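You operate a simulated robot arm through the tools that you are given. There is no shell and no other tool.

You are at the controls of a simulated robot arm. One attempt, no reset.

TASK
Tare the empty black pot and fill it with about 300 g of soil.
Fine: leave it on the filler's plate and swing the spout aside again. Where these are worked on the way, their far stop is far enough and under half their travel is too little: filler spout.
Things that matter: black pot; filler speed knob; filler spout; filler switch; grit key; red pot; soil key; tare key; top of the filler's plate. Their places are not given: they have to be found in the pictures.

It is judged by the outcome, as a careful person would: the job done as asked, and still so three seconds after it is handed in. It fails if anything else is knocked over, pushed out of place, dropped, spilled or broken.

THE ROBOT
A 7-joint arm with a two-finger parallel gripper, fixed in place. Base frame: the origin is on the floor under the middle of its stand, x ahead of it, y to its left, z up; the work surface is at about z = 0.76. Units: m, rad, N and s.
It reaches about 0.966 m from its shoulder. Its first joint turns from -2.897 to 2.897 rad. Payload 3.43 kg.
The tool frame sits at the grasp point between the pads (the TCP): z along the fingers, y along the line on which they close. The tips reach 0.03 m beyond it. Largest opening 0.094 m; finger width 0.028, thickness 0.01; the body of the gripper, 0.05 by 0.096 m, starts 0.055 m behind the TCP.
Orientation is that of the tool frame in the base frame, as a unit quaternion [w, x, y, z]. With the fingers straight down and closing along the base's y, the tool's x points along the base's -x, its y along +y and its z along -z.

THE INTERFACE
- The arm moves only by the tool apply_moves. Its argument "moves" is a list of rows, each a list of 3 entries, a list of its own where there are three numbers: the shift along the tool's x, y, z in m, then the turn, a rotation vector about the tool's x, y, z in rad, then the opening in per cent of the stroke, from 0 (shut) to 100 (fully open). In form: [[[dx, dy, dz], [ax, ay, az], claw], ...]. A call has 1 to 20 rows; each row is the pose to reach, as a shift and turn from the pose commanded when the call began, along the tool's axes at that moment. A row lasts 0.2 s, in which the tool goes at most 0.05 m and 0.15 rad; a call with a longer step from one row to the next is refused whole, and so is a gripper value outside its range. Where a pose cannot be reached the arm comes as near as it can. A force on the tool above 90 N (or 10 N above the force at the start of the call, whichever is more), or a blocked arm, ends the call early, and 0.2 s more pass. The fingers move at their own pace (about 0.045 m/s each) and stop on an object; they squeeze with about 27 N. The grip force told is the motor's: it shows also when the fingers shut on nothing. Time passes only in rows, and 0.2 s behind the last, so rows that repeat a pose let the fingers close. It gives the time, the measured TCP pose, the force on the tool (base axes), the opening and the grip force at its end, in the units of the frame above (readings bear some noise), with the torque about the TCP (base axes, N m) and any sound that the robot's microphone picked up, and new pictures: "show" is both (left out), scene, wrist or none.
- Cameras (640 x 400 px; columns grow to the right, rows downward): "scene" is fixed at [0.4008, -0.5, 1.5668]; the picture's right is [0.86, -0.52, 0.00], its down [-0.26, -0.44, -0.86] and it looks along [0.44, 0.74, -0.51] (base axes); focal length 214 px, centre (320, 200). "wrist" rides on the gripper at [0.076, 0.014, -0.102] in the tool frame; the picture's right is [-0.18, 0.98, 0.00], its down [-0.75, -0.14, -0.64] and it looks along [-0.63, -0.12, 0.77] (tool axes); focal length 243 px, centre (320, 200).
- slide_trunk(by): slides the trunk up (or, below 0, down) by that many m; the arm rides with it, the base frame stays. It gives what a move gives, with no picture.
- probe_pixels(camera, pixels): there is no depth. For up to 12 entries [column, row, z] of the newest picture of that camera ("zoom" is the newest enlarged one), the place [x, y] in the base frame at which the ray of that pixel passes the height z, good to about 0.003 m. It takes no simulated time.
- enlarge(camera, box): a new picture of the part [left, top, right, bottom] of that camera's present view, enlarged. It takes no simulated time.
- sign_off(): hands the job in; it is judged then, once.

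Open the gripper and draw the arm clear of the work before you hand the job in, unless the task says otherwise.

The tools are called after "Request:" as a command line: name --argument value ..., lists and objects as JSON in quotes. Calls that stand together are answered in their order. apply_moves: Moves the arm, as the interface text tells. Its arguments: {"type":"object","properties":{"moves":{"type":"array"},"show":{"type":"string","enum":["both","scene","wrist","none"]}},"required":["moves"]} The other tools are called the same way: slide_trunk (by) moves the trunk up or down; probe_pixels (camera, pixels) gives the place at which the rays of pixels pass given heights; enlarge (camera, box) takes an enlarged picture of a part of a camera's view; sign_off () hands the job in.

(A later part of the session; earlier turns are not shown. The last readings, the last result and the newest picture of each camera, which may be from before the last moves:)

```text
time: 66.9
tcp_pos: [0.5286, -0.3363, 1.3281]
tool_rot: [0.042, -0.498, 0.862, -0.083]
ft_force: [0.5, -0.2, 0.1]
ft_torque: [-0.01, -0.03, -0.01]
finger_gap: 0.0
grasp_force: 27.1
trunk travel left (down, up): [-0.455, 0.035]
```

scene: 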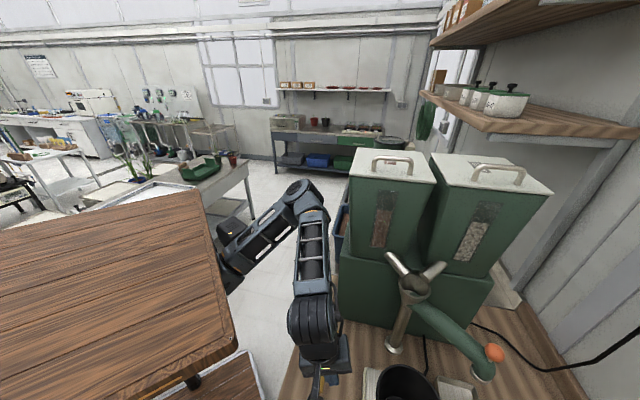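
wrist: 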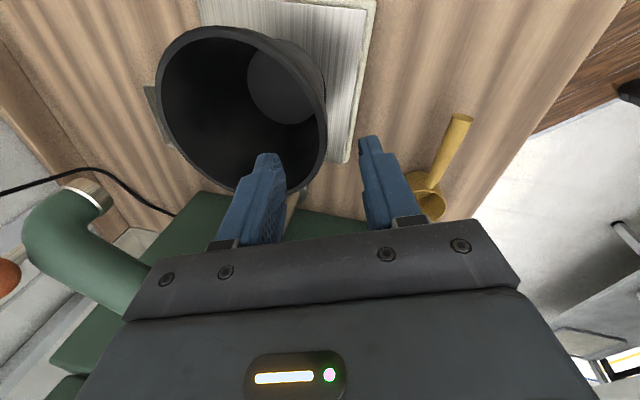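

At height now (z 1.33). I turn the tool back to looking along +x, level it, and go out a little to view the spout.

Request:
apply_moves --moves '[[[0.0008, -0.002, 0.0004], [-0.0034, 0.002, 0.0208], 0], [[0.0031, -0.0081, 0.0016], [-0.0138, 0.008, 0.0833], 0], [[0.0066, -0.0172, 0.0034], [-0.0293, 0.0169, 0.1771], 0], [[0.0108, -0.0283, 0.0056], [-0.0483, 0.0278, 0.2917], 0], [[0.0154, -0.0405, 0.008], [-0.069, 0.0398, 0.4167], 0], [[0.0201, -0.0526, 0.0105], [-0.0896, 0.0517, 0.5417], 0], [[0.0247, -0.0648, 0.0129], [-0.1103, 0.0636, 0.6667], 0], [[0.0293, -0.0769, 0.0153], [-0.131, 0.0755, 0.7917], 0], [[0.0336, -0.088, 0.0175], [-0.15, 0.0865, 0.9063], 0], [[0.0367, -0.0961, 0.0191], [-0.1638, 0.0944, 0.9896], 0], [[0.0386, -0.1012, 0.0201], [-0.1724, 0.0994, 1.0417], 0], [[0.0386, -0.1012, 0.0201], [-0.1724, 0.0994, 1.0417], 0]]'

```text
time: 69.5
tcp_pos: [0.6, -0.4214, 1.3299]
tool_rot: [0.0, -0.001, 1.0, -0.003]
ft_force: [0.6, 0.8, 0.3]
ft_torque: [0.01, 0.0, 0.01]
finger_gap: 0.0
grasp_force: 26.6
trunk travel left (down, up): [-0.455, 0.035]
```

scene: 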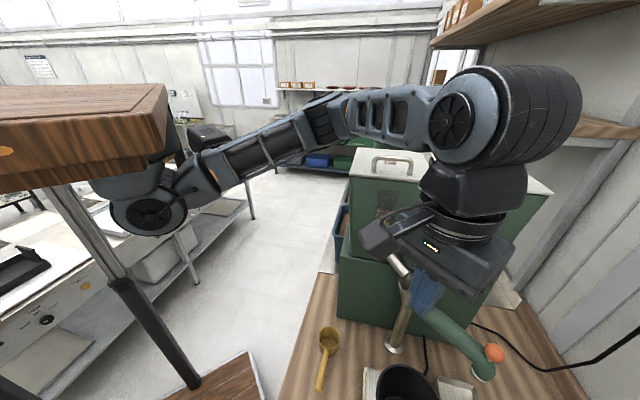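
wrist: 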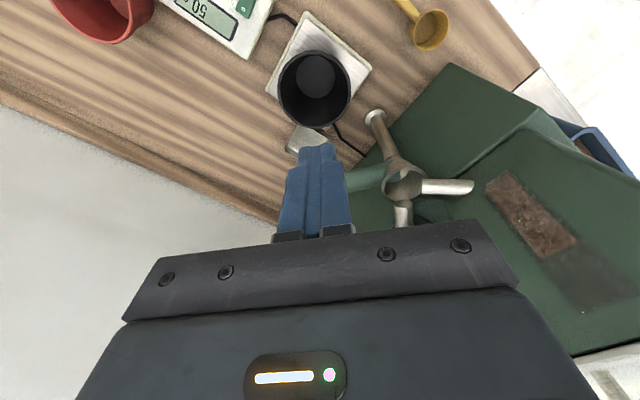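

The spout is hidden behind the closed fingers at (330,190). I turn the view clockwise a bit to uncover it.

Request:
apply_moves --moves '[[[0, 0, 0], [0, 0, 0.05], 0], [[0, 0, 0], [0, 0, 0.15], 0], [[0, 0, 0], [0, 0, 0.27], 0], [[0, 0, 0], [0, 0, 0.37], 0], [[0, 0, 0], [0, 0, 0.4], 0], [[0, 0, 0], [0, 0, 0.4], 0]]' --show "wrist"

Request:
enlarge --camera "wrist" --box '[300, 20, 620, 240]'

```text
time: 70.9
tcp_pos: [0.5989, -0.4215, 1.3291]
tool_rot: [0.001, 0.199, 0.98, -0.004]
ft_force: [-0.5, 0.1, -0.4]
ft_torque: [-0.01, 0.01, 0.0]
finger_gap: 0.0
grasp_force: 26.9
trunk travel left (down, up): [-0.455, 0.035]
```

wrist: 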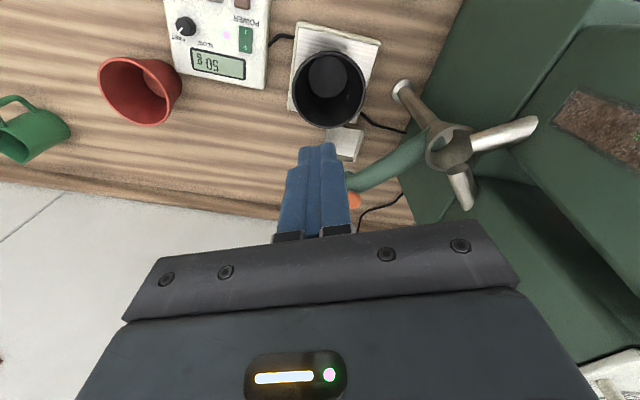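

```text
1.82 times, centred on (460, 130) of wrist
```

zoom: 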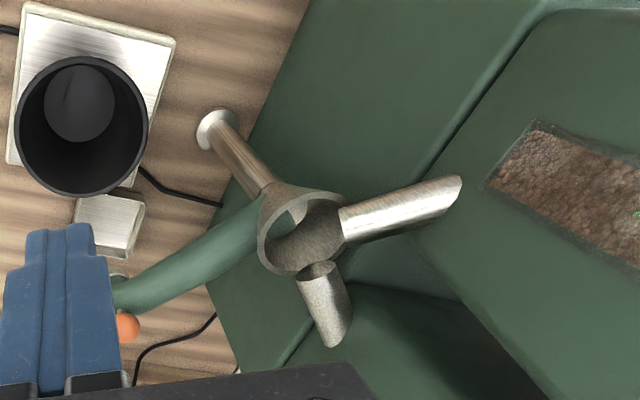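

The orange knob just shows at (355,200) beside the fingers; the display now shows the pot's weight. I turn a little further for a full view.

Request:
apply_moves --moves '[[[0, 0, 0], [0, 0, 0.05], 0], [[0, 0, 0], [0, 0, 0.15], 0], [[0, 0, 0], [0, 0, 0.25], 0], [[0, 0, 0], [0, 0, 0.3], 0], [[0, 0, 0], [0, 0, 0.3], 0]]' --show "wrist"

Request:
enlarge --camera "wrist" --box '[320, 40, 576, 240]'

Request:
enlarge --camera "wrist" --box '[160, 0, 320, 100]'

```text
time: 72.1
tcp_pos: [0.5986, -0.4229, 1.3291]
tool_rot: [0.0, 0.342, 0.94, -0.003]
ft_force: [-0.6, -0.2, -0.4]
ft_torque: [-0.02, 0.02, 0.0]
finger_gap: 0.0
grasp_force: 27.2
trunk travel left (down, up): [-0.455, 0.035]
```

wrist: 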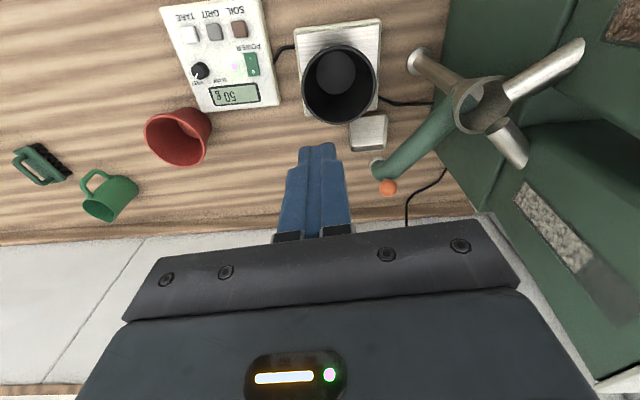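

```text
2.00 times, centred on (448, 140) of wrist
```

zoom: 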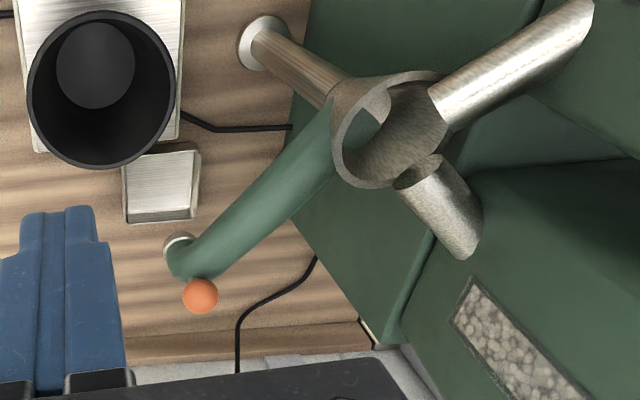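

```text
4.00 times, centred on (240, 50) of wrist
```

zoom: 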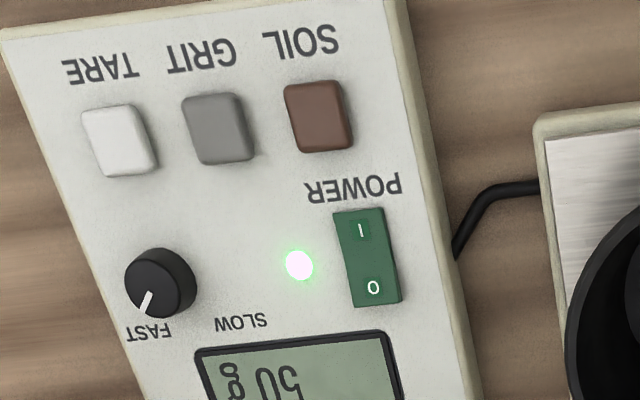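

Display reads 50 g (empty pot), the lamp is green so power is on, and the speed knob points to FAST. I probe the orange knob and spout end from both cameras to fix their positions.

Request:
probe_pixels --camera "wrist" --pixels '[[388, 188, 0.95], [388, 188, 1.0], [378, 163, 0.95], [378, 163, 0.9], [470, 100, 1.05], [470, 100, 1.1], [340, 72, 0.82], [336, 85, 0.93]]'

Request:
probe_pixels --camera "scene" --pixels '[[494, 352, 0.95], [494, 352, 0.98], [494, 352, 1.0], [483, 374, 0.95], [483, 374, 0.93]]'

```text
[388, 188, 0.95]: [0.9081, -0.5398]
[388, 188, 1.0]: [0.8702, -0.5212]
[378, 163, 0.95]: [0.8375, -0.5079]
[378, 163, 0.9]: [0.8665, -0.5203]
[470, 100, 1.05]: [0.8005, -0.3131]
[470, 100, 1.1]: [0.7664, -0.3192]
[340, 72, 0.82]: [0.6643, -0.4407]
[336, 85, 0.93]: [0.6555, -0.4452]
```

```text
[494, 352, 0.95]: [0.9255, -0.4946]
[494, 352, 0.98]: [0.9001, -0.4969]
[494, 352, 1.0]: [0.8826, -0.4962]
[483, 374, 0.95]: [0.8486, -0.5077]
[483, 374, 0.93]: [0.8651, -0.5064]
```

Combining both views, the orange knob stands above the spout's end at about (0.832,−0.500,1.055), the outlet at (0.83,−0.506,0.965), and the pivot post at (0.80,−0.309). Working there needs the elbow carried higher, so I first check what stands on the table where I mean to re-pose the arm.

Request:
probe_pixels --camera "wrist" --pixels '[[110, 200, 0.8], [40, 165, 0.78], [178, 137, 0.9], [5, 235, 0.76], [160, 5, 0.8], [273, 105, 0.8]]'

Request:
apply_moves --moves '[[[-0.0008, -0.0015, 0], [0, 0, 0], 0], [[-0.0034, -0.0064, 0], [0, 0, 0], 0], [[-0.009, -0.017, 0], [0, 0, 0], 0], [[-0.0185, -0.035, 0], [0, 0, 0], 0], [[-0.0295, -0.056, 0], [0, 0, 0], 0], [[-0.041, -0.078, 0], [0, 0, 0], 0], [[-0.0525, -0.1, 0], [0, 0, 0], 0], [[-0.064, -0.121, 0], [0, 0, 0], 0], [[-0.0735, -0.139, 0], [0, 0, 0], 0], [[-0.0805, -0.152, 0], [0, 0, 0], 0], [[-0.084, -0.1585, 0], [0, 0, 0], 0], [[-0.0842, -0.1605, 0], [0, 0, 0], 0]]' --show "scene"

```text
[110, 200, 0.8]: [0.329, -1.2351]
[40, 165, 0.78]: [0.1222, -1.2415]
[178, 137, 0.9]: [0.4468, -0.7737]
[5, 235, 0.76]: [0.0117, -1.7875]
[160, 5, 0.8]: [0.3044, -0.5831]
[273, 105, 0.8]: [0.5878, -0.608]
```

```text
time: 74.7
tcp_pos: [0.5603, -0.599, 1.331]
tool_rot: [0.0, 0.343, 0.939, -0.005]
ft_force: [-0.1, -0.3, -0.9]
ft_torque: [0.0, 0.03, -0.03]
finger_gap: 0.0003
grasp_force: 26.2
trunk travel left (down, up): [-0.455, 0.035]
```

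scene: 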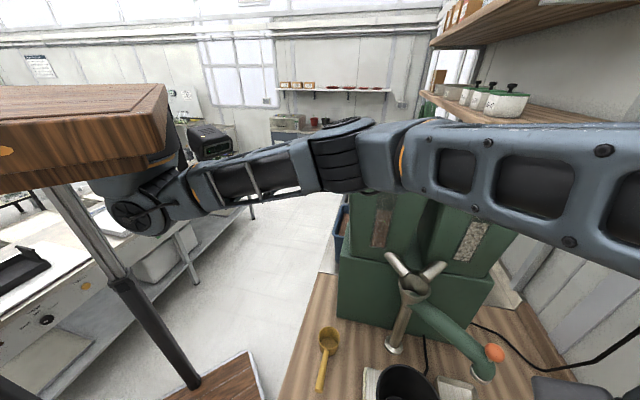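

Nothing stands between the panel and the table's near edge in that area. I lower the trunk 0.12 m, then swing round to the near edge of the table.

Request:
slide_trunk --by -0.12

Request:
apply_moves --moves '[[[0.0022, -0.0003, 0], [0, 0, 0], 0], [[0.009, -0.0013, 0], [0, 0, 0], 0], [[0.022, -0.003, 0], [0, 0, 0], 0], [[0.0425, -0.0058, 0], [0, 0, 0], 0], [[0.067, -0.0092, 0], [0, 0, 0], 0], [[0.092, -0.0127, 0], [0, 0, 0], 0], [[0.117, -0.0161, 0], [0, 0, 0], 0], [[0.142, -0.0195, 0], [0, 0, 0], 0], [[0.167, -0.023, 0], [0, 0, 0], 0], [[0.192, -0.0264, 0], [0, 0, 0], 0], [[0.217, -0.0299, 0], [0, 0, 0], 0], [[0.242, -0.0333, 0], [0, 0, 0], 0], [[0.267, -0.0367, 0], [0, 0, 0], 0], [[0.29, -0.0399, 0], [0, 0, 0], 0], [[0.309, -0.0425, 0], [0, 0, 0], 0], [[0.323, -0.0444, 0], [0, 0, 0], 0], [[0.332, -0.0457, 0], [0, 0, 0], 0], [[0.3357, -0.0463, 0], [0, 0, 0], 0], [[0.3357, -0.0463, 0], [0, 0, 0], 0]]'

```text
time: 76.2
tcp_pos: [0.5593, -0.598, 1.2113]
tool_rot: [0.0, 0.343, 0.939, -0.004]
ft_force: [-0.9, -0.4, -0.4]
ft_torque: [-0.01, 0.01, 0.04]
finger_gap: 0.0
grasp_force: 26.8
trunk travel left (down, up): [-0.335, 0.155]
```

```text
time: 80.2
tcp_pos: [0.2748, -0.4167, 1.2088]
tool_rot: [0.001, 0.342, 0.94, -0.005]
ft_force: [-0.1, 1.1, 0.3]
ft_torque: [0.01, 0.01, 0.0]
finger_gap: 0.0001
grasp_force: 26.9
trunk travel left (down, up): [-0.335, 0.155]
```

scene: 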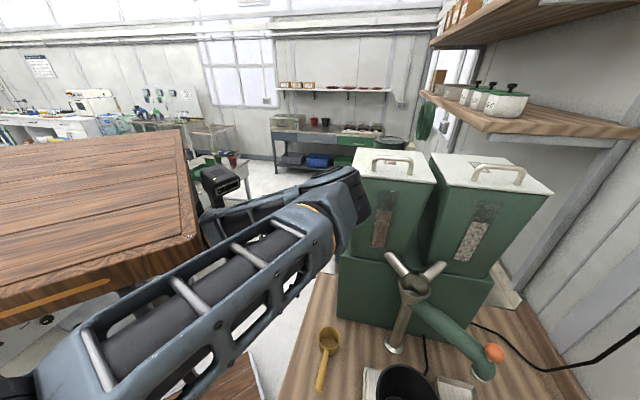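
wrist: 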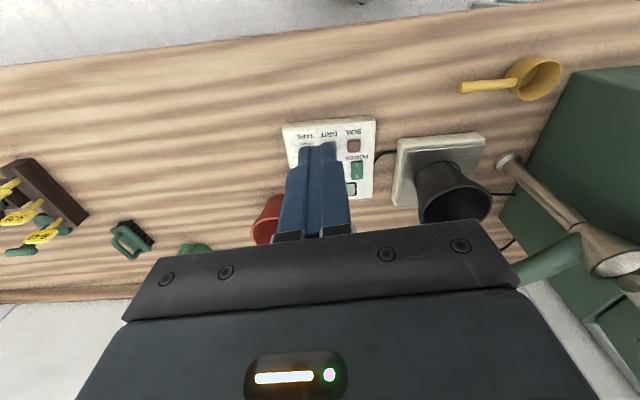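

The arm passed round cleanly. I raise the trunk 0.15 m and then reach down with the arm here, where it is most folded, which should carry the elbow upward.

Request:
slide_trunk --by 0.15

Request:
apply_moves --moves '[[[0, 0, 0.003], [0, 0, 0], 0], [[0, 0, 0.01], [0, 0, 0], 0], [[0, 0, 0.022], [0, 0, 0], 0], [[0, 0, 0.038], [0, 0, 0], 0], [[0, 0, 0.056], [0, 0, 0], 0], [[0, 0, 0.074], [0, 0, 0], 0], [[0, 0, 0.092], [0, 0, 0], 0], [[0, 0, 0.11], [0, 0, 0], 0], [[0, 0, 0.128], [0, 0, 0], 0], [[0, 0, 0.146], [0, 0, 0], 0], [[0, 0, 0.164], [0, 0, 0], 0], [[0, 0, 0.182], [0, 0, 0], 0], [[0, 0, 0.198], [0, 0, 0], 0], [[0, 0, 0.21], [0, 0, 0], 0], [[0, 0, 0.217], [0, 0, 0], 0], [[0, 0, 0.22], [0, 0, 0], 0], [[0, 0, 0.22], [0, 0, 0], 0]]'

```text
time: 81.9
tcp_pos: [0.2744, -0.4178, 1.3587]
tool_rot: [0.001, 0.343, 0.939, -0.004]
ft_force: [-0.2, -0.2, 1.0]
ft_torque: [0.02, 0.01, 0.03]
finger_gap: 0.0002
grasp_force: 27.0
trunk travel left (down, up): [-0.485, 0.005]
```

```text
time: 85.5
tcp_pos: [0.2734, -0.418, 1.1395]
tool_rot: [0.0, 0.343, 0.939, -0.003]
ft_force: [-0.2, 0.2, 0.2]
ft_torque: [0.03, -0.01, -0.01]
finger_gap: 0.0001
grasp_force: 26.8
trunk travel left (down, up): [-0.485, 0.005]
```

scene: 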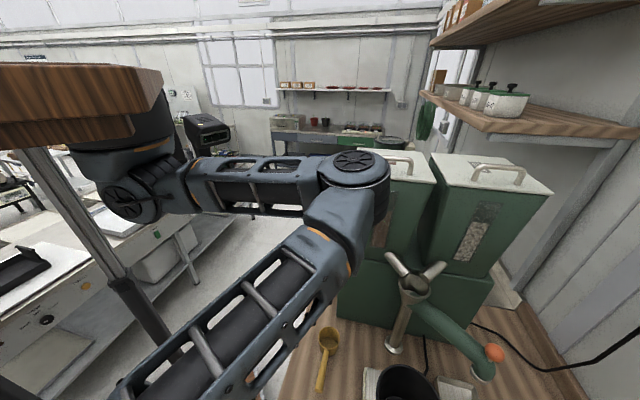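
wrist: 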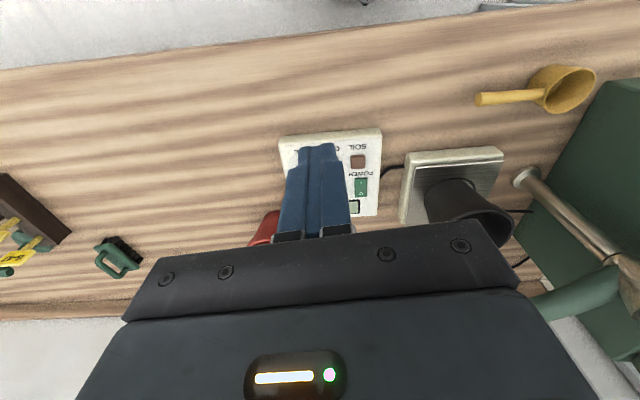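

The arm came down cleanly; panel, pot and the rest are untouched. From here the tare key (≈(0.370,−0.590), top z≈0.81) is easy to reach, so I go above it first.

Request:
apply_moves --moves '[[[-0.0037, -0.0014, 0], [0, 0, 0], 0], [[-0.0148, -0.0056, 0], [0, 0, 0], 0], [[-0.035, -0.0132, 0], [0, 0, 0], 0], [[-0.06, -0.0225, 0], [0, 0, 0], 0], [[-0.087, -0.0327, 0], [0, 0, 0], 0], [[-0.114, -0.0428, 0], [0, 0, 0], 0], [[-0.141, -0.053, 0], [0, 0, 0], 0], [[-0.164, -0.0616, 0], [0, 0, 0], 0], [[-0.179, -0.0673, 0], [0, 0, 0], 0], [[-0.1847, -0.0694, 0], [0, 0, 0], 0], [[-0.1847, -0.0694, 0], [0, 0, 0], 0]]' --show "none"

Request:
slide_trunk --by -0.25

Request:
apply_moves --moves '[[[0, 0, 0], [0, 0, 0], 0]]'

```text
time: 87.9
tcp_pos: [0.3722, -0.5928, 1.1418]
tool_rot: [0.001, 0.343, 0.939, -0.004]
ft_force: [-0.2, -0.3, 0.3]
ft_torque: [-0.01, 0.02, 0.02]
finger_gap: 0.0
grasp_force: 26.4
trunk travel left (down, up): [-0.485, 0.005]
```

```text
time: 90.5
tcp_pos: [0.3712, -0.592, 0.892]
tool_rot: [0.0, 0.343, 0.939, -0.004]
ft_force: [0.6, 0.5, 0.3]
ft_torque: [0.01, 0.02, 0.03]
finger_gap: 0.0
grasp_force: 26.6
trunk travel left (down, up): [-0.235, 0.255]
```

```text
time: 90.9
tcp_pos: [0.3719, -0.5924, 0.8927]
tool_rot: [0.001, 0.343, 0.939, -0.004]
ft_force: [0.5, 0.1, -0.4]
ft_torque: [0.01, 0.0, 0.03]
finger_gap: 0.0
grasp_force: 26.8
trunk travel left (down, up): [-0.235, 0.255]
```

scene: 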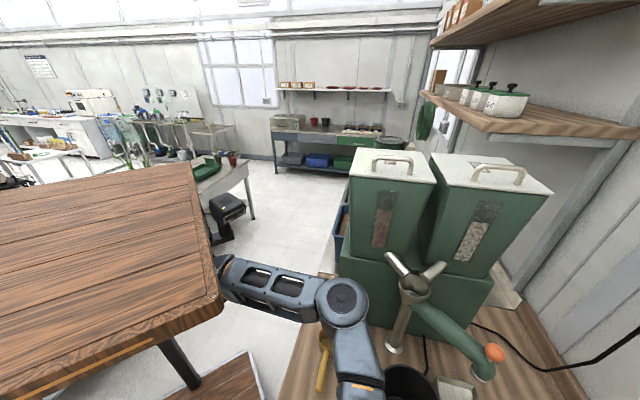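
wrist: 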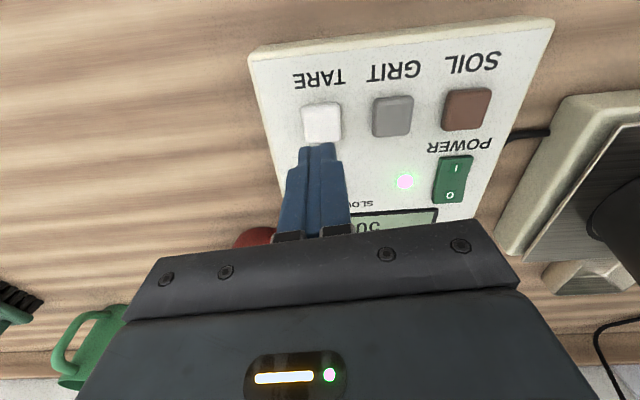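

The tip is lined up over the TARE key (key at (322,122), straight-down landing point ≈(320,125)). I press down gently.

Request:
apply_moves --moves '[[[0, 0, 0.01], [0, 0, 0], 0], [[0, 0, 0.025], [0, 0, 0], 0], [[0, 0, 0.038], [0, 0, 0], 0], [[0, 0, 0.046], [0, 0, 0], 0], [[0, 0, 0.05], [0, 0, 0], 0], [[0, 0, 0.052], [0, 0, 0], 0]]' --show "wrist"

```text
time: 92.3
tcp_pos: [0.3729, -0.5931, 0.8417]
tool_rot: [0.001, 0.343, 0.939, -0.004]
ft_force: [-0.8, -0.9, 1.1]
ft_torque: [0.05, 0.03, 0.03]
finger_gap: 0.0
grasp_force: 27.2
trunk travel left (down, up): [-0.235, 0.255]
```

wrist: 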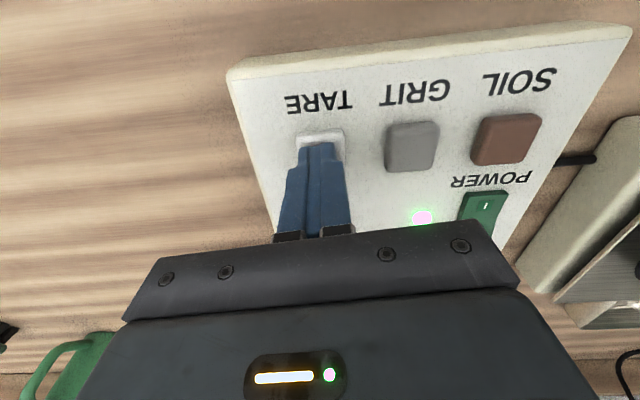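

Just touching. I press a few millimetres more.

Request:
apply_moves --moves '[[[0, 0, 0.002], [0, 0, 0], 0], [[0, 0, 0.004], [0, 0, 0], 0], [[0, 0, 0.006], [0, 0, 0], 0], [[0, 0, 0.006], [0, 0, 0], 0]]' --show "wrist"

```text
time: 93.3
tcp_pos: [0.372, -0.5914, 0.8343]
tool_rot: [0.0, 0.343, 0.939, -0.004]
ft_force: [0.5, 5.0, 12.8]
ft_torque: [0.19, -0.04, -0.04]
finger_gap: 0.0
grasp_force: 26.5
trunk travel left (down, up): [-0.235, 0.255]
heard: click
```

wrist: 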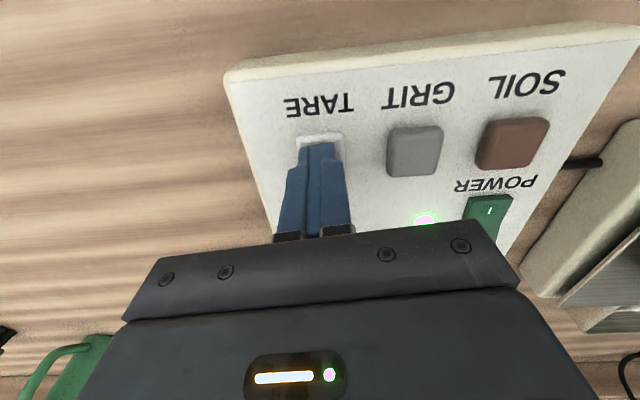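

A click was heard. I lift off and check the display.

Request:
apply_moves --moves '[[[0, 0, -0.006], [0, 0, 0], 0], [[0, 0, -0.02], [0, 0, 0], 0], [[0, 0, -0.04], [0, 0, 0], 0], [[0, 0, -0.06], [0, 0, 0], 0], [[0, 0, -0.08], [0, 0, 0], 0], [[0, 0, -0.095], [0, 0, 0], 0], [[0, 0, -0.1], [0, 0, 0], 0]]' --show "wrist"

Request:
enlarge --camera "wrist" --box '[240, 20, 560, 240]'

```text
time: 94.9
tcp_pos: [0.371, -0.5913, 0.932]
tool_rot: [0.002, 0.343, 0.939, -0.003]
ft_force: [0.7, 1.2, 0.1]
ft_torque: [0.01, -0.01, -0.03]
finger_gap: 0.0
grasp_force: 26.6
trunk travel left (down, up): [-0.235, 0.255]
```

wrist: 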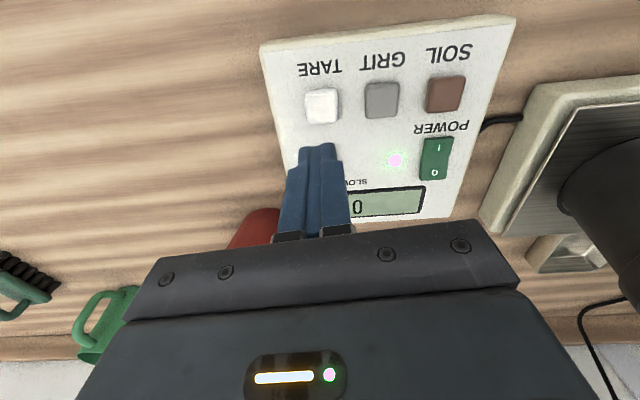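

```text
1.82 times, centred on (400, 130) of wrist
```

zoom: 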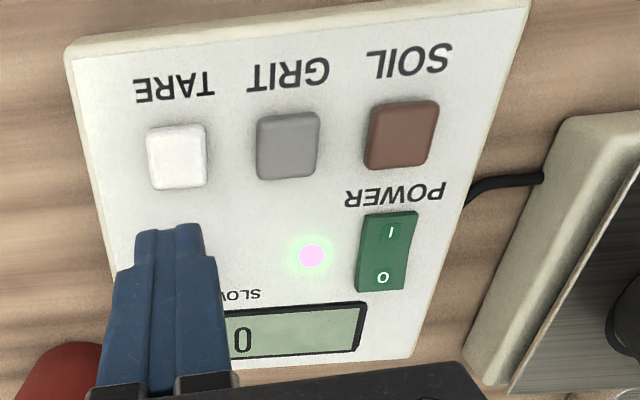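

Display shows 0: the pot is tared. Now the spout: I raise the trunk, then turn the tool (fingers closing along x, leaning 20° toward +y) on the way toward the orange knob so that the elbow stays away from the hopper.

Request:
slide_trunk --by 0.22

Request:
apply_moves --moves '[[[-0.004, 0.0031, 0], [-0.003, 0.0066, 0.0172], 0], [[-0.0158, 0.0123, 0], [-0.0122, 0.0262, 0.069], 15], [[-0.0336, 0.0261, 0], [-0.0259, 0.0557, 0.1465], 30], [[-0.0553, 0.0429, 0], [-0.0426, 0.0918, 0.2414], 45], [[-0.0791, 0.0613, 0], [-0.0609, 0.1311, 0.3448], 58], [[-0.1028, 0.0797, 0], [-0.0792, 0.1704, 0.4482], 58], [[-0.1265, 0.0981, 0], [-0.0975, 0.2097, 0.5517], 58], [[-0.1502, 0.1165, 0], [-0.1157, 0.249, 0.6551], 58], [[-0.17, 0.1318, 0], [-0.131, 0.2818, 0.7413], 58], [[-0.1858, 0.1441, 0], [-0.1432, 0.308, 0.8103], 58], [[-0.1957, 0.1518, 0], [-0.1508, 0.3244, 0.8534], 58], [[-0.1977, 0.1533, 0], [-0.1523, 0.3277, 0.862], 58], [[-0.1977, 0.1533, 0], [-0.1523, 0.3277, 0.862], 58]]'

```text
time: 97.2
tcp_pos: [0.3721, -0.5914, 1.1517]
tool_rot: [0.001, 0.342, 0.94, -0.004]
ft_force: [-1.2, 0.3, 0.5]
ft_torque: [0.0, -0.02, 0.01]
finger_gap: 0.0
grasp_force: 26.9
trunk travel left (down, up): [-0.455, 0.035]
```

```text
time: 100.0
tcp_pos: [0.5997, -0.5665, 1.164]
tool_rot: [-0.121, 0.693, 0.7, 0.119]
ft_force: [0.0, -0.4, 0.2]
ft_torque: [0.02, -0.03, 0.01]
finger_gap: 0.0546
grasp_force: 0.0
out of reach, approached as far as the arm can: row 10, 11, 12, 13
trunk travel left (down, up): [-0.455, 0.035]
```

scene: 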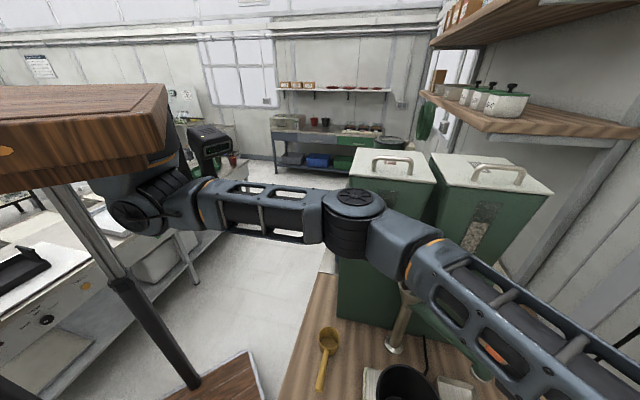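
wrist: 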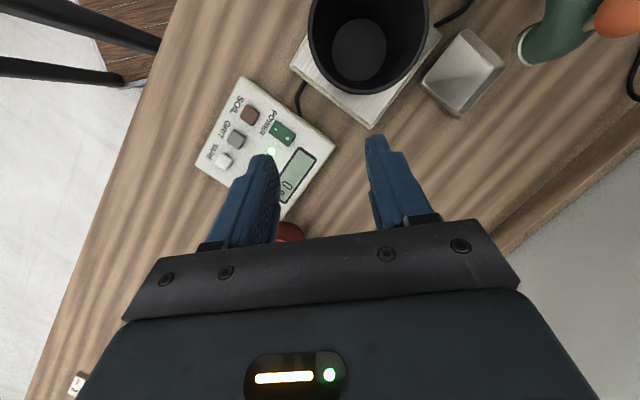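

The arm could not quite reach that leaning pose (a wrist limit), 4 cm short, but nothing is touched. I give up the leaning; instead I turn the tool back upright toward the other hand, in two steps, here in free space.

Request:
apply_moves --moves '[[[-0.0006, -0.001, -0.0002], [0.0047, -0.0057, -0.0276], 58], [[-0.0025, -0.004, -0.0009], [0.019, -0.0226, -0.1105], 58], [[-0.0052, -0.0086, -0.0018], [0.0403, -0.0481, -0.2348], 58], [[-0.0083, -0.0136, -0.0029], [0.064, -0.0763, -0.373], 58], [[-0.0114, -0.0186, -0.004], [0.0877, -0.1046, -0.5111], 58], [[-0.0144, -0.0237, -0.0051], [0.1114, -0.1329, -0.6492], 58], [[-0.0175, -0.0287, -0.0062], [0.1351, -0.1611, -0.7873], 58], [[-0.0206, -0.0338, -0.0072], [0.1589, -0.1894, -0.9255], 58], [[-0.0236, -0.0388, -0.0083], [0.1826, -0.2177, -1.0636], 58], [[-0.0264, -0.0433, -0.0093], [0.2039, -0.2431, -1.1879], 58], [[-0.0288, -0.0474, -0.0102], [0.2229, -0.2657, -1.2984], 58], [[-0.0304, -0.0499, -0.0107], [0.2347, -0.2799, -1.3675], 58], [[-0.0307, -0.0504, -0.0108], [0.2371, -0.2827, -1.3813], 58], [[-0.0307, -0.0504, -0.0108], [0.2371, -0.2827, -1.3813], 58]]'

```text
time: 103.0
tcp_pos: [0.5476, -0.5977, 1.1594]
tool_rot: [-0.001, 0.087, 0.996, 0.002]
ft_force: [0.2, -1.3, -0.4]
ft_torque: [-0.03, 0.0, -0.01]
finger_gap: 0.0544
grasp_force: 0.0
trunk travel left (down, up): [-0.455, 0.035]
```

scene: 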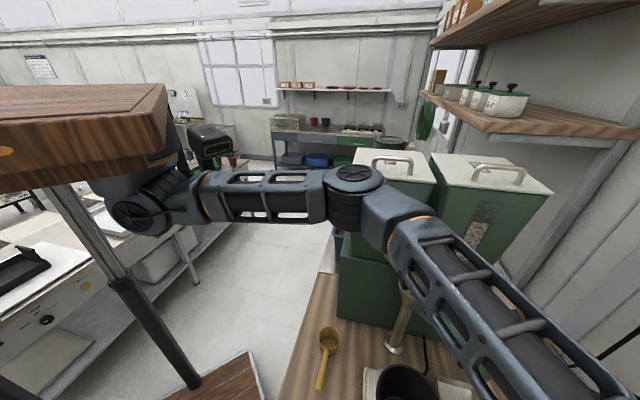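
wrist: 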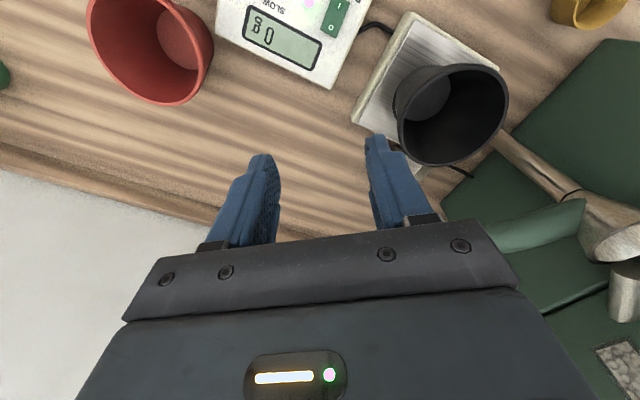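

Upright again, display at 0 g. Second step: turn on to yaw +72° while raising the tool 0.2 m by the arm.

Request:
apply_moves --moves '[[[0, 0, -0.004], [0, 0, -0.0286], 58], [[0, 0, -0.016], [0, 0, -0.1144], 58], [[0, 0, -0.034], [0, 0, -0.243], 58], [[0, 0, -0.054], [0, 0, -0.386], 58], [[0, 0, -0.074], [0, 0, -0.529], 58], [[0, 0, -0.094], [0, 0, -0.672], 58], [[0, 0, -0.114], [0, 0, -0.815], 58], [[0, 0, -0.134], [0, 0, -0.958], 58], [[0, 0, -0.154], [0, 0, -1.1], 58], [[0, 0, -0.172], [0, 0, -1.23], 58], [[0, 0, -0.188], [0, 0, -1.344], 58], [[0, 0, -0.198], [0, 0, -1.416], 58], [[0, 0, -0.2], [0, 0, -1.43], 58], [[0, 0, -0.2], [0, 0, -1.43], 58]]' --show "scene"

```text
time: 106.0
tcp_pos: [0.5471, -0.5983, 1.3604]
tool_rot: [-0.001, -0.588, 0.809, 0.002]
ft_force: [-0.6, -0.4, 0.2]
ft_torque: [0.01, -0.01, 0.0]
finger_gap: 0.0546
grasp_force: 0.1
trunk travel left (down, up): [-0.455, 0.035]
```

scene: 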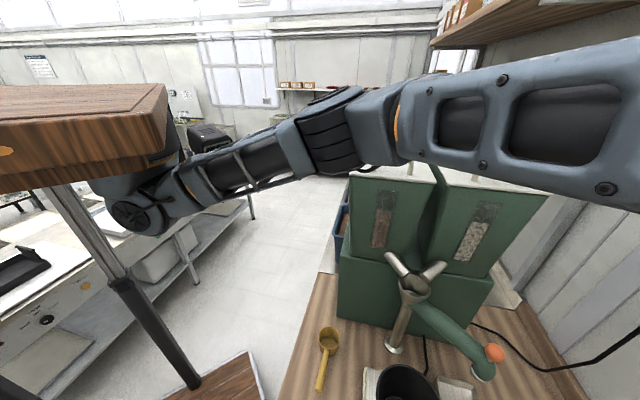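

Yaw is +72° now. I lower the trunk 0.40 m, so that the arm works from below and the elbow keeps inside the hopper's corner.

Request:
slide_trunk --by -0.4

Request:
apply_moves --moves '[[[0, 0, -0.006], [0, 0, 0], 58], [[0, 0, -0.02], [0, 0, 0], 58], [[0, 0, -0.04], [0, 0, 0], 58], [[0, 0, -0.065], [0, 0, 0], 58], [[0, 0, -0.09], [0, 0, 0], 58], [[0, 0, -0.115], [0, 0, 0], 58], [[0, 0, -0.14], [0, 0, 0], 58], [[0, 0, -0.16], [0, 0, 0], 58], [[0, 0, -0.175], [0, 0, 0], 58], [[0, 0, -0.18], [0, 0, 0], 58], [[0, 0, -0.18], [0, 0, 0], 58]]'

```text
time: 109.8
tcp_pos: [0.5489, -0.598, 0.96]
tool_rot: [0.0, -0.587, 0.81, 0.002]
ft_force: [0.1, 0.4, -0.6]
ft_torque: [0.0, 0.02, 0.01]
finger_gap: 0.0546
grasp_force: 0.0
trunk travel left (down, up): [-0.055, 0.435]
```

```text
time: 112.5
tcp_pos: [0.5541, -0.6072, 1.0859]
tool_rot: [-0.001, -0.588, 0.808, 0.03]
ft_force: [0.5, -0.9, -0.7]
ft_torque: [-0.05, -0.02, 0.01]
finger_gap: 0.0546
grasp_force: 0.1
out of reach, approached as far as the arm can: row 9, 10, 11
trunk travel left (down, up): [-0.055, 0.435]
stopped in row 11: the arm was blocked; the commanded pose is now the measured one
```

scene: 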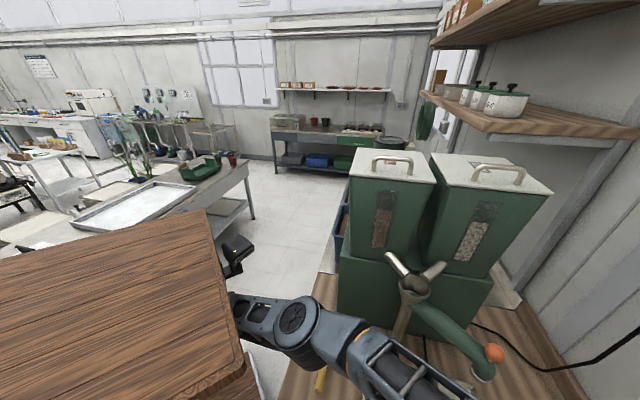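
wrist: 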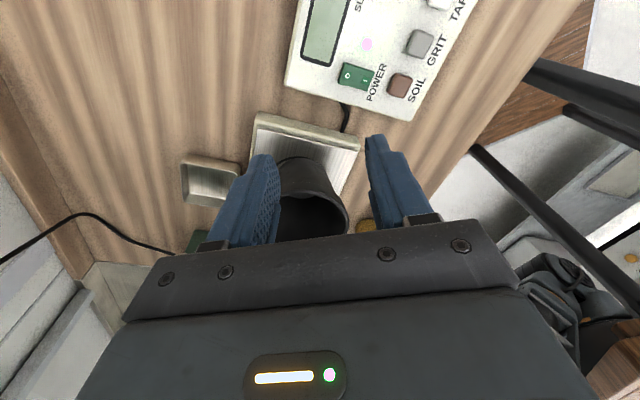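

The lift hit the arm's upper limit (h≈0.33 above shoulder) and stopped, harmlessly; the elbow is now far from the hopper, as wished. I raise the trunk a little to relieve it and then go over to just above the orange knob, levelling the tool.

Request:
slide_trunk --by 0.115

Request:
apply_moves --moves '[[[-0.002, -0.003, 0.001], [0.001, 0.001, 0], 58], [[-0.011, -0.014, 0.0035], [0.005, 0.003, 0], 58], [[-0.026, -0.033, 0.009], [0.01, 0.007, 0], 58], [[-0.043, -0.055, 0.015], [0.016, 0.011, 0], 58], [[-0.06, -0.076, 0.021], [0.022, 0.015, 0], 58], [[-0.077, -0.098, 0.027], [0.028, 0.019, 0], 58], [[-0.094, -0.12, 0.033], [0.034, 0.023, 0], 58], [[-0.111, -0.141, 0.039], [0.04, 0.027, 0], 58], [[-0.126, -0.16, 0.044], [0.045, 0.03, 0], 58], [[-0.136, -0.173, 0.0475], [0.0497, 0.0337, 0], 58], [[-0.139, -0.177, 0.0485], [0.0497, 0.0337, 0], 58], [[-0.139, -0.177, 0.0485], [0.0497, 0.0337, 0], 58]]'

```text
time: 113.9
tcp_pos: [0.5546, -0.6061, 1.2018]
tool_rot: [-0.001, -0.587, 0.809, 0.029]
ft_force: [0.8, 0.5, 0.0]
ft_torque: [0.02, 0.03, 0.03]
finger_gap: 0.0547
grasp_force: 0.0
trunk travel left (down, up): [-0.17, 0.32]
```

```text
time: 116.5
tcp_pos: [0.7654, -0.5254, 1.1536]
tool_rot: [-0.001, -0.588, 0.809, -0.005]
ft_force: [-0.6, 0.1, 0.1]
ft_torque: [0.0, 0.0, 0.03]
finger_gap: 0.0546
grasp_force: 0.0
trunk travel left (down, up): [-0.17, 0.32]
```

scene: 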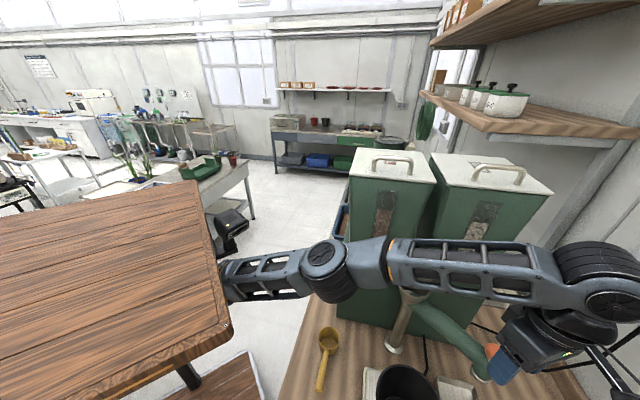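
wrist: 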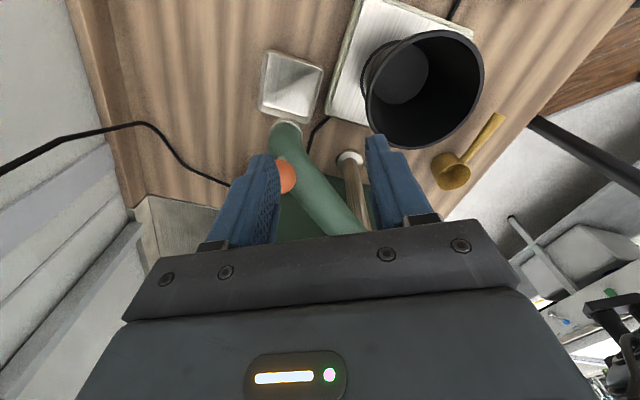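

Very good view: the knob is at (287,177) and the outlet end at (285,128). I probe them for exact positions.

Request:
enlarge --camera "wrist" --box '[220, 90, 420, 240]'

Request:
probe_pixels --camera "wrist" --pixels '[[287, 177, 1.055], [287, 177, 1.04], [287, 177, 1.07], [285, 128, 0.96], [350, 158, 0.77], [413, 85, 0.93]]'

```text
2.67 times, centred on (320, 165) of wrist
```

zoom: 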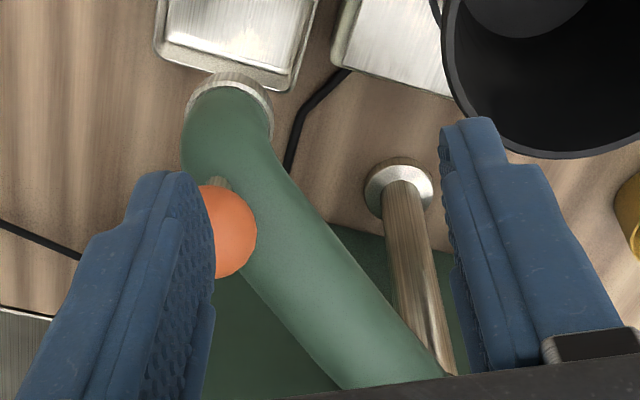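

```text
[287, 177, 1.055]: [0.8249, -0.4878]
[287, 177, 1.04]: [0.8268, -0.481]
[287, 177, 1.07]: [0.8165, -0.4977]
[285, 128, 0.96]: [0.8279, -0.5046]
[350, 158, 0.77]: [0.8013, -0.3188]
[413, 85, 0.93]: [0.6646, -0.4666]
```

The knob's centre works out at (0.826,−0.498,1.063). I shift so that the open fingers stand above it, one on each side, tips still over its top.

Request:
apply_moves --moves '[[[-0.004, -0.0045, 0.002], [0, 0, 0], 58], [[-0.0135, -0.015, 0.008], [0, 0, 0], 58], [[-0.0245, -0.027, 0.016], [0, 0, 0], 58], [[-0.0355, -0.039, 0.023], [0, 0, 0], 58], [[-0.043, -0.047, 0.028], [0, 0, 0], 58], [[-0.0448, -0.0492, 0.03], [0, 0, 0], 58], [[-0.0448, -0.0492, 0.03], [0, 0, 0], 58]]'

Request:
enlarge --camera "wrist" --box '[220, 90, 420, 240]'

```text
time: 118.1
tcp_pos: [0.819, -0.4953, 1.123]
tool_rot: [-0.001, -0.588, 0.809, -0.005]
ft_force: [-0.7, 0.2, 0.4]
ft_torque: [-0.04, 0.01, -0.01]
finger_gap: 0.0546
grasp_force: 0.1
out of reach, approached as far as the arm can: row 3, 4, 5, 6, 7
trunk travel left (down, up): [-0.17, 0.32]
```

scene: 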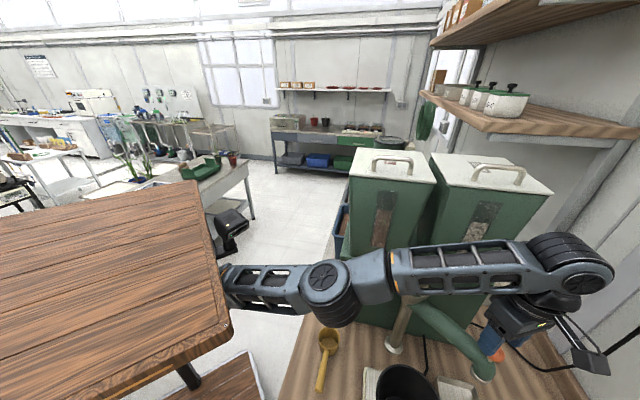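
wrist: 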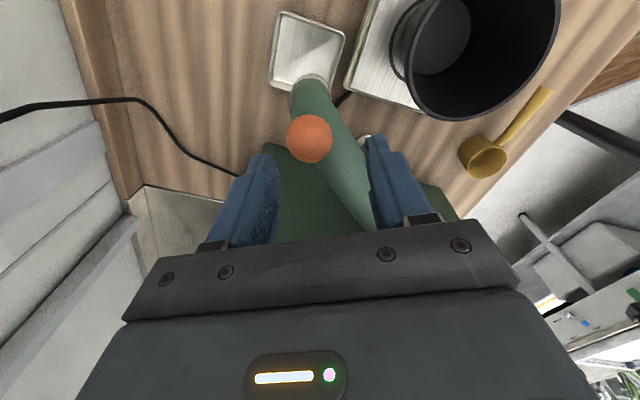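

```text
2.67 times, centred on (320, 165) of wrist
```

zoom: 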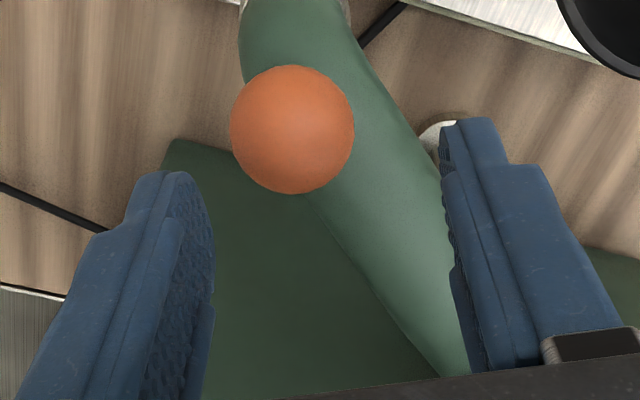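

The knob is centred in the gap to within 8 mm. I open a bit wider (75%) and lower with the trunk so the fingers straddle it.

Request:
apply_moves --moves '[[[0, 0, 0], [0, 0, 0], 66], [[0, 0, 0], [0, 0, 0], 75], [[0, 0, 0], [0, 0, 0], 75]]' --show "none"

Request:
slide_trunk --by -0.047

Request:
apply_moves --moves '[[[0, 0, 0], [0, 0, 0], 75]]'

```text
time: 118.9
tcp_pos: [0.8198, -0.4941, 1.1229]
tool_rot: [-0.001, -0.588, 0.809, -0.005]
ft_force: [-0.3, -0.3, -0.3]
ft_torque: [0.04, 0.01, 0.01]
finger_gap: 0.0704
grasp_force: 0.1
trunk travel left (down, up): [-0.17, 0.32]
```

```text
time: 119.8
tcp_pos: [0.8186, -0.4929, 1.0753]
tool_rot: [-0.001, -0.588, 0.809, -0.005]
ft_force: [-0.3, 0.0, -0.1]
ft_torque: [0.01, -0.05, -0.01]
finger_gap: 0.0707
grasp_force: 0.0
trunk travel left (down, up): [-0.123, 0.367]
```

```text
time: 120.2
tcp_pos: [0.8187, -0.4938, 1.0752]
tool_rot: [-0.001, -0.588, 0.809, -0.006]
ft_force: [-0.8, -0.7, 0.9]
ft_torque: [-0.02, -0.01, -0.01]
finger_gap: 0.0706
grasp_force: 0.0
trunk travel left (down, up): [-0.123, 0.367]
```

scene: 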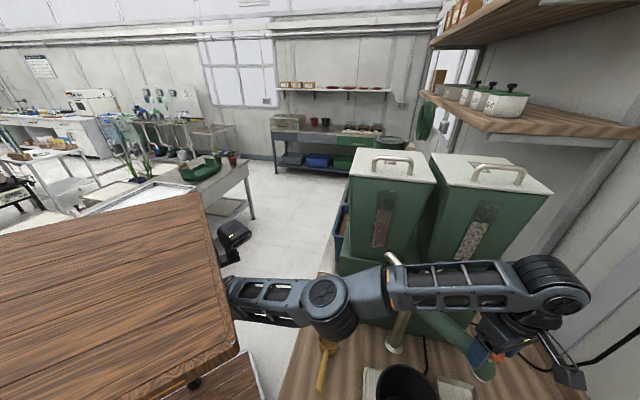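
wrist: 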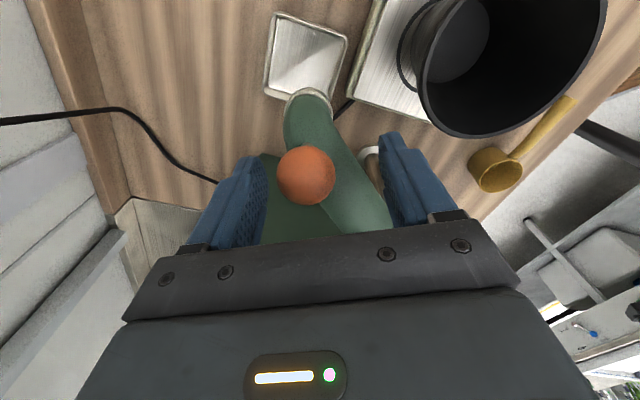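

The knob is between the fingers ((306,175)). I push it along its arc about the post (0.80,−0.312), first half of the swing toward the pot.

Request:
apply_moves --moves '[[[0.002, 0.006, 0], [0, 0, 0], 75], [[0.004, 0.0125, 0], [0, 0, 0], 75], [[0.0065, 0.021, 0], [0, 0, 0], 75], [[0.0107, 0.0342, 0], [0, 0, 0], 75], [[0.0151, 0.0498, 0], [0, 0, 0], 75], [[0.0181, 0.066, 0], [0, 0, 0], 75], [[0.0195, 0.0822, 0], [0, 0, 0], 75], [[0.0197, 0.0985, 0], [0, 0, 0], 75], [[0.0197, 0.0985, 0], [0, 0, 0], 75]]'

```text
time: 122.2
tcp_pos: [0.7679, -0.5288, 1.0994]
tool_rot: [-0.001, -0.588, 0.809, -0.005]
ft_force: [-0.2, -1.2, 0.6]
ft_torque: [0.0, -0.01, 0.01]
finger_gap: 0.0704
grasp_force: 0.2
out of reach, approached as far as the arm can: row 1, 2, 3, 4, 5, 6, 7, 8, 9
trunk travel left (down, up): [-0.123, 0.367]
```

scene: 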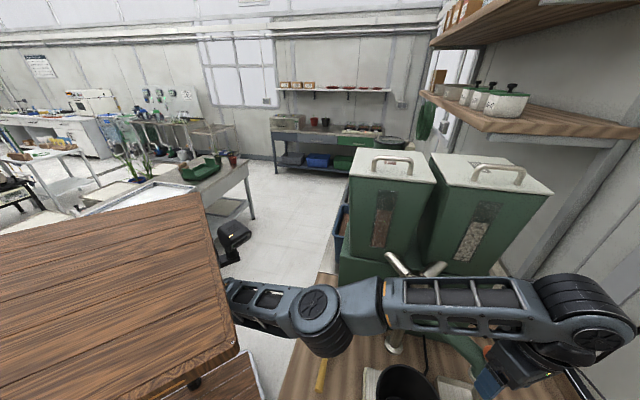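
wrist: 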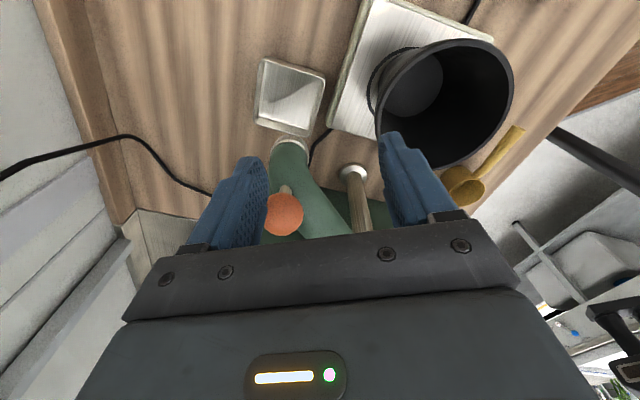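

The arm had gone fully straight there (its reach turns out to be 0.74 m from a shoulder at (0.335,0)), so it slid off instead of pulling; the spout has not moved. I lift clear and bend the arm again by drawing in to a nearer spot.

Request:
slide_trunk --by 0.05

Request:
apply_moves --moves '[[[0.002, 0.0035, 0.0013], [0, 0, 0], 75], [[0.0075, 0.013, 0.005], [0, 0, 0], 75], [[0.015, 0.0262, 0.01], [0, 0, 0], 75], [[0.0245, 0.0428, 0.0163], [0, 0, 0], 75], [[0.034, 0.0594, 0.0226], [0, 0, 0], 75], [[0.0435, 0.076, 0.029], [0, 0, 0], 75], [[0.053, 0.0926, 0.0353], [0, 0, 0], 75], [[0.0625, 0.109, 0.0416], [0, 0, 0], 75], [[0.07, 0.122, 0.0466], [0, 0, 0], 75], [[0.0745, 0.13, 0.0496], [0, 0, 0], 75], [[0.0752, 0.1312, 0.05], [0, 0, 0], 75], [[0.0752, 0.1312, 0.05], [0, 0, 0], 75]]' --show "scene"

```text
time: 123.1
tcp_pos: [0.7664, -0.5294, 1.1496]
tool_rot: [-0.001, -0.588, 0.809, -0.004]
ft_force: [0.0, -0.1, 0.9]
ft_torque: [0.02, 0.0, 0.03]
finger_gap: 0.0707
grasp_force: 0.1
trunk travel left (down, up): [-0.173, 0.317]
```

```text
time: 125.7
tcp_pos: [0.6555, -0.6203, 1.1284]
tool_rot: [-0.001, -0.588, 0.809, -0.003]
ft_force: [0.1, 0.1, 0.0]
ft_torque: [0.02, -0.04, -0.03]
finger_gap: 0.0706
grasp_force: 0.1
out of reach, approached as far as the arm can: row 2, 3, 4, 5, 6, 7, 8, 9, 10, 11, 12
trunk travel left (down, up): [-0.173, 0.317]
```

scene: 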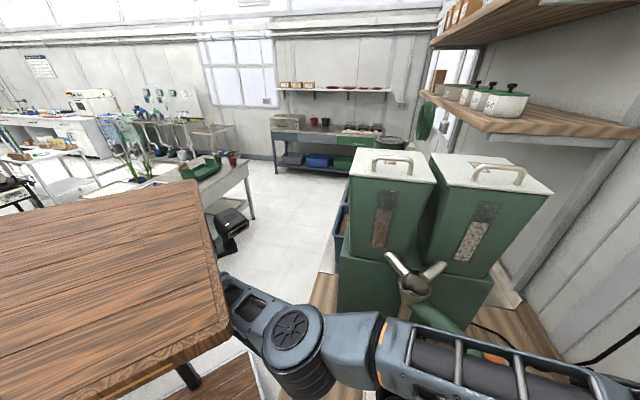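

The elbow seems to have slipped just past straight onto the wrong side, where its joint limit holds it. I stretch outward and clockwise over free table, then draw in clockwise, so that it folds back to its usual side.

Request:
apply_moves --moves '[[[0.012, 0.006, 0], [0, 0, 0], 75], [[0.037, 0.018, 0], [0, 0, 0], 75], [[0.065, 0.031, 0], [0, 0, 0], 75], [[0.095, 0.046, 0], [0, 0, 0], 75], [[0.117, 0.0565, 0], [0, 0, 0], 75], [[0.1243, 0.06, 0], [0, 0, 0], 75], [[0.1243, 0.06, 0], [0, 0, 0], 75], [[0.115, 0.075, 0], [0, 0, 0], 75], [[0.1, 0.095, 0], [0, 0, 0], 75], [[0.085, 0.115, 0], [0, 0, 0], 75], [[0.07, 0.135, 0], [0, 0, 0], 75], [[0.055, 0.152, 0], [0, 0, 0], 75], [[0.042, 0.166, 0], [0, 0, 0], 75], [[0.0349, 0.1732, 0], [0, 0, 0], 75], [[0.0349, 0.1732, 0], [0, 0, 0], 75]]' --show "scene"

```text
time: 128.9
tcp_pos: [0.4827, -0.6, 1.1272]
tool_rot: [-0.002, -0.588, 0.809, -0.004]
ft_force: [0.1, -0.1, 0.4]
ft_torque: [0.01, 0.02, 0.0]
finger_gap: 0.0706
grasp_force: 0.0
out of reach, approached as far as the arm can: row 2, 3, 4, 5, 6, 7, 8, 9
trunk travel left (down, up): [-0.173, 0.317]
```

scene: 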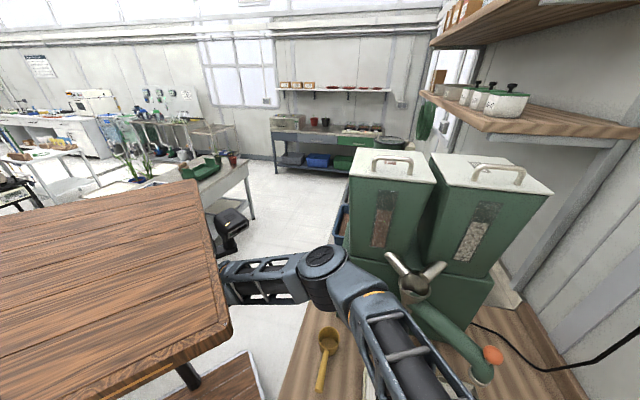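

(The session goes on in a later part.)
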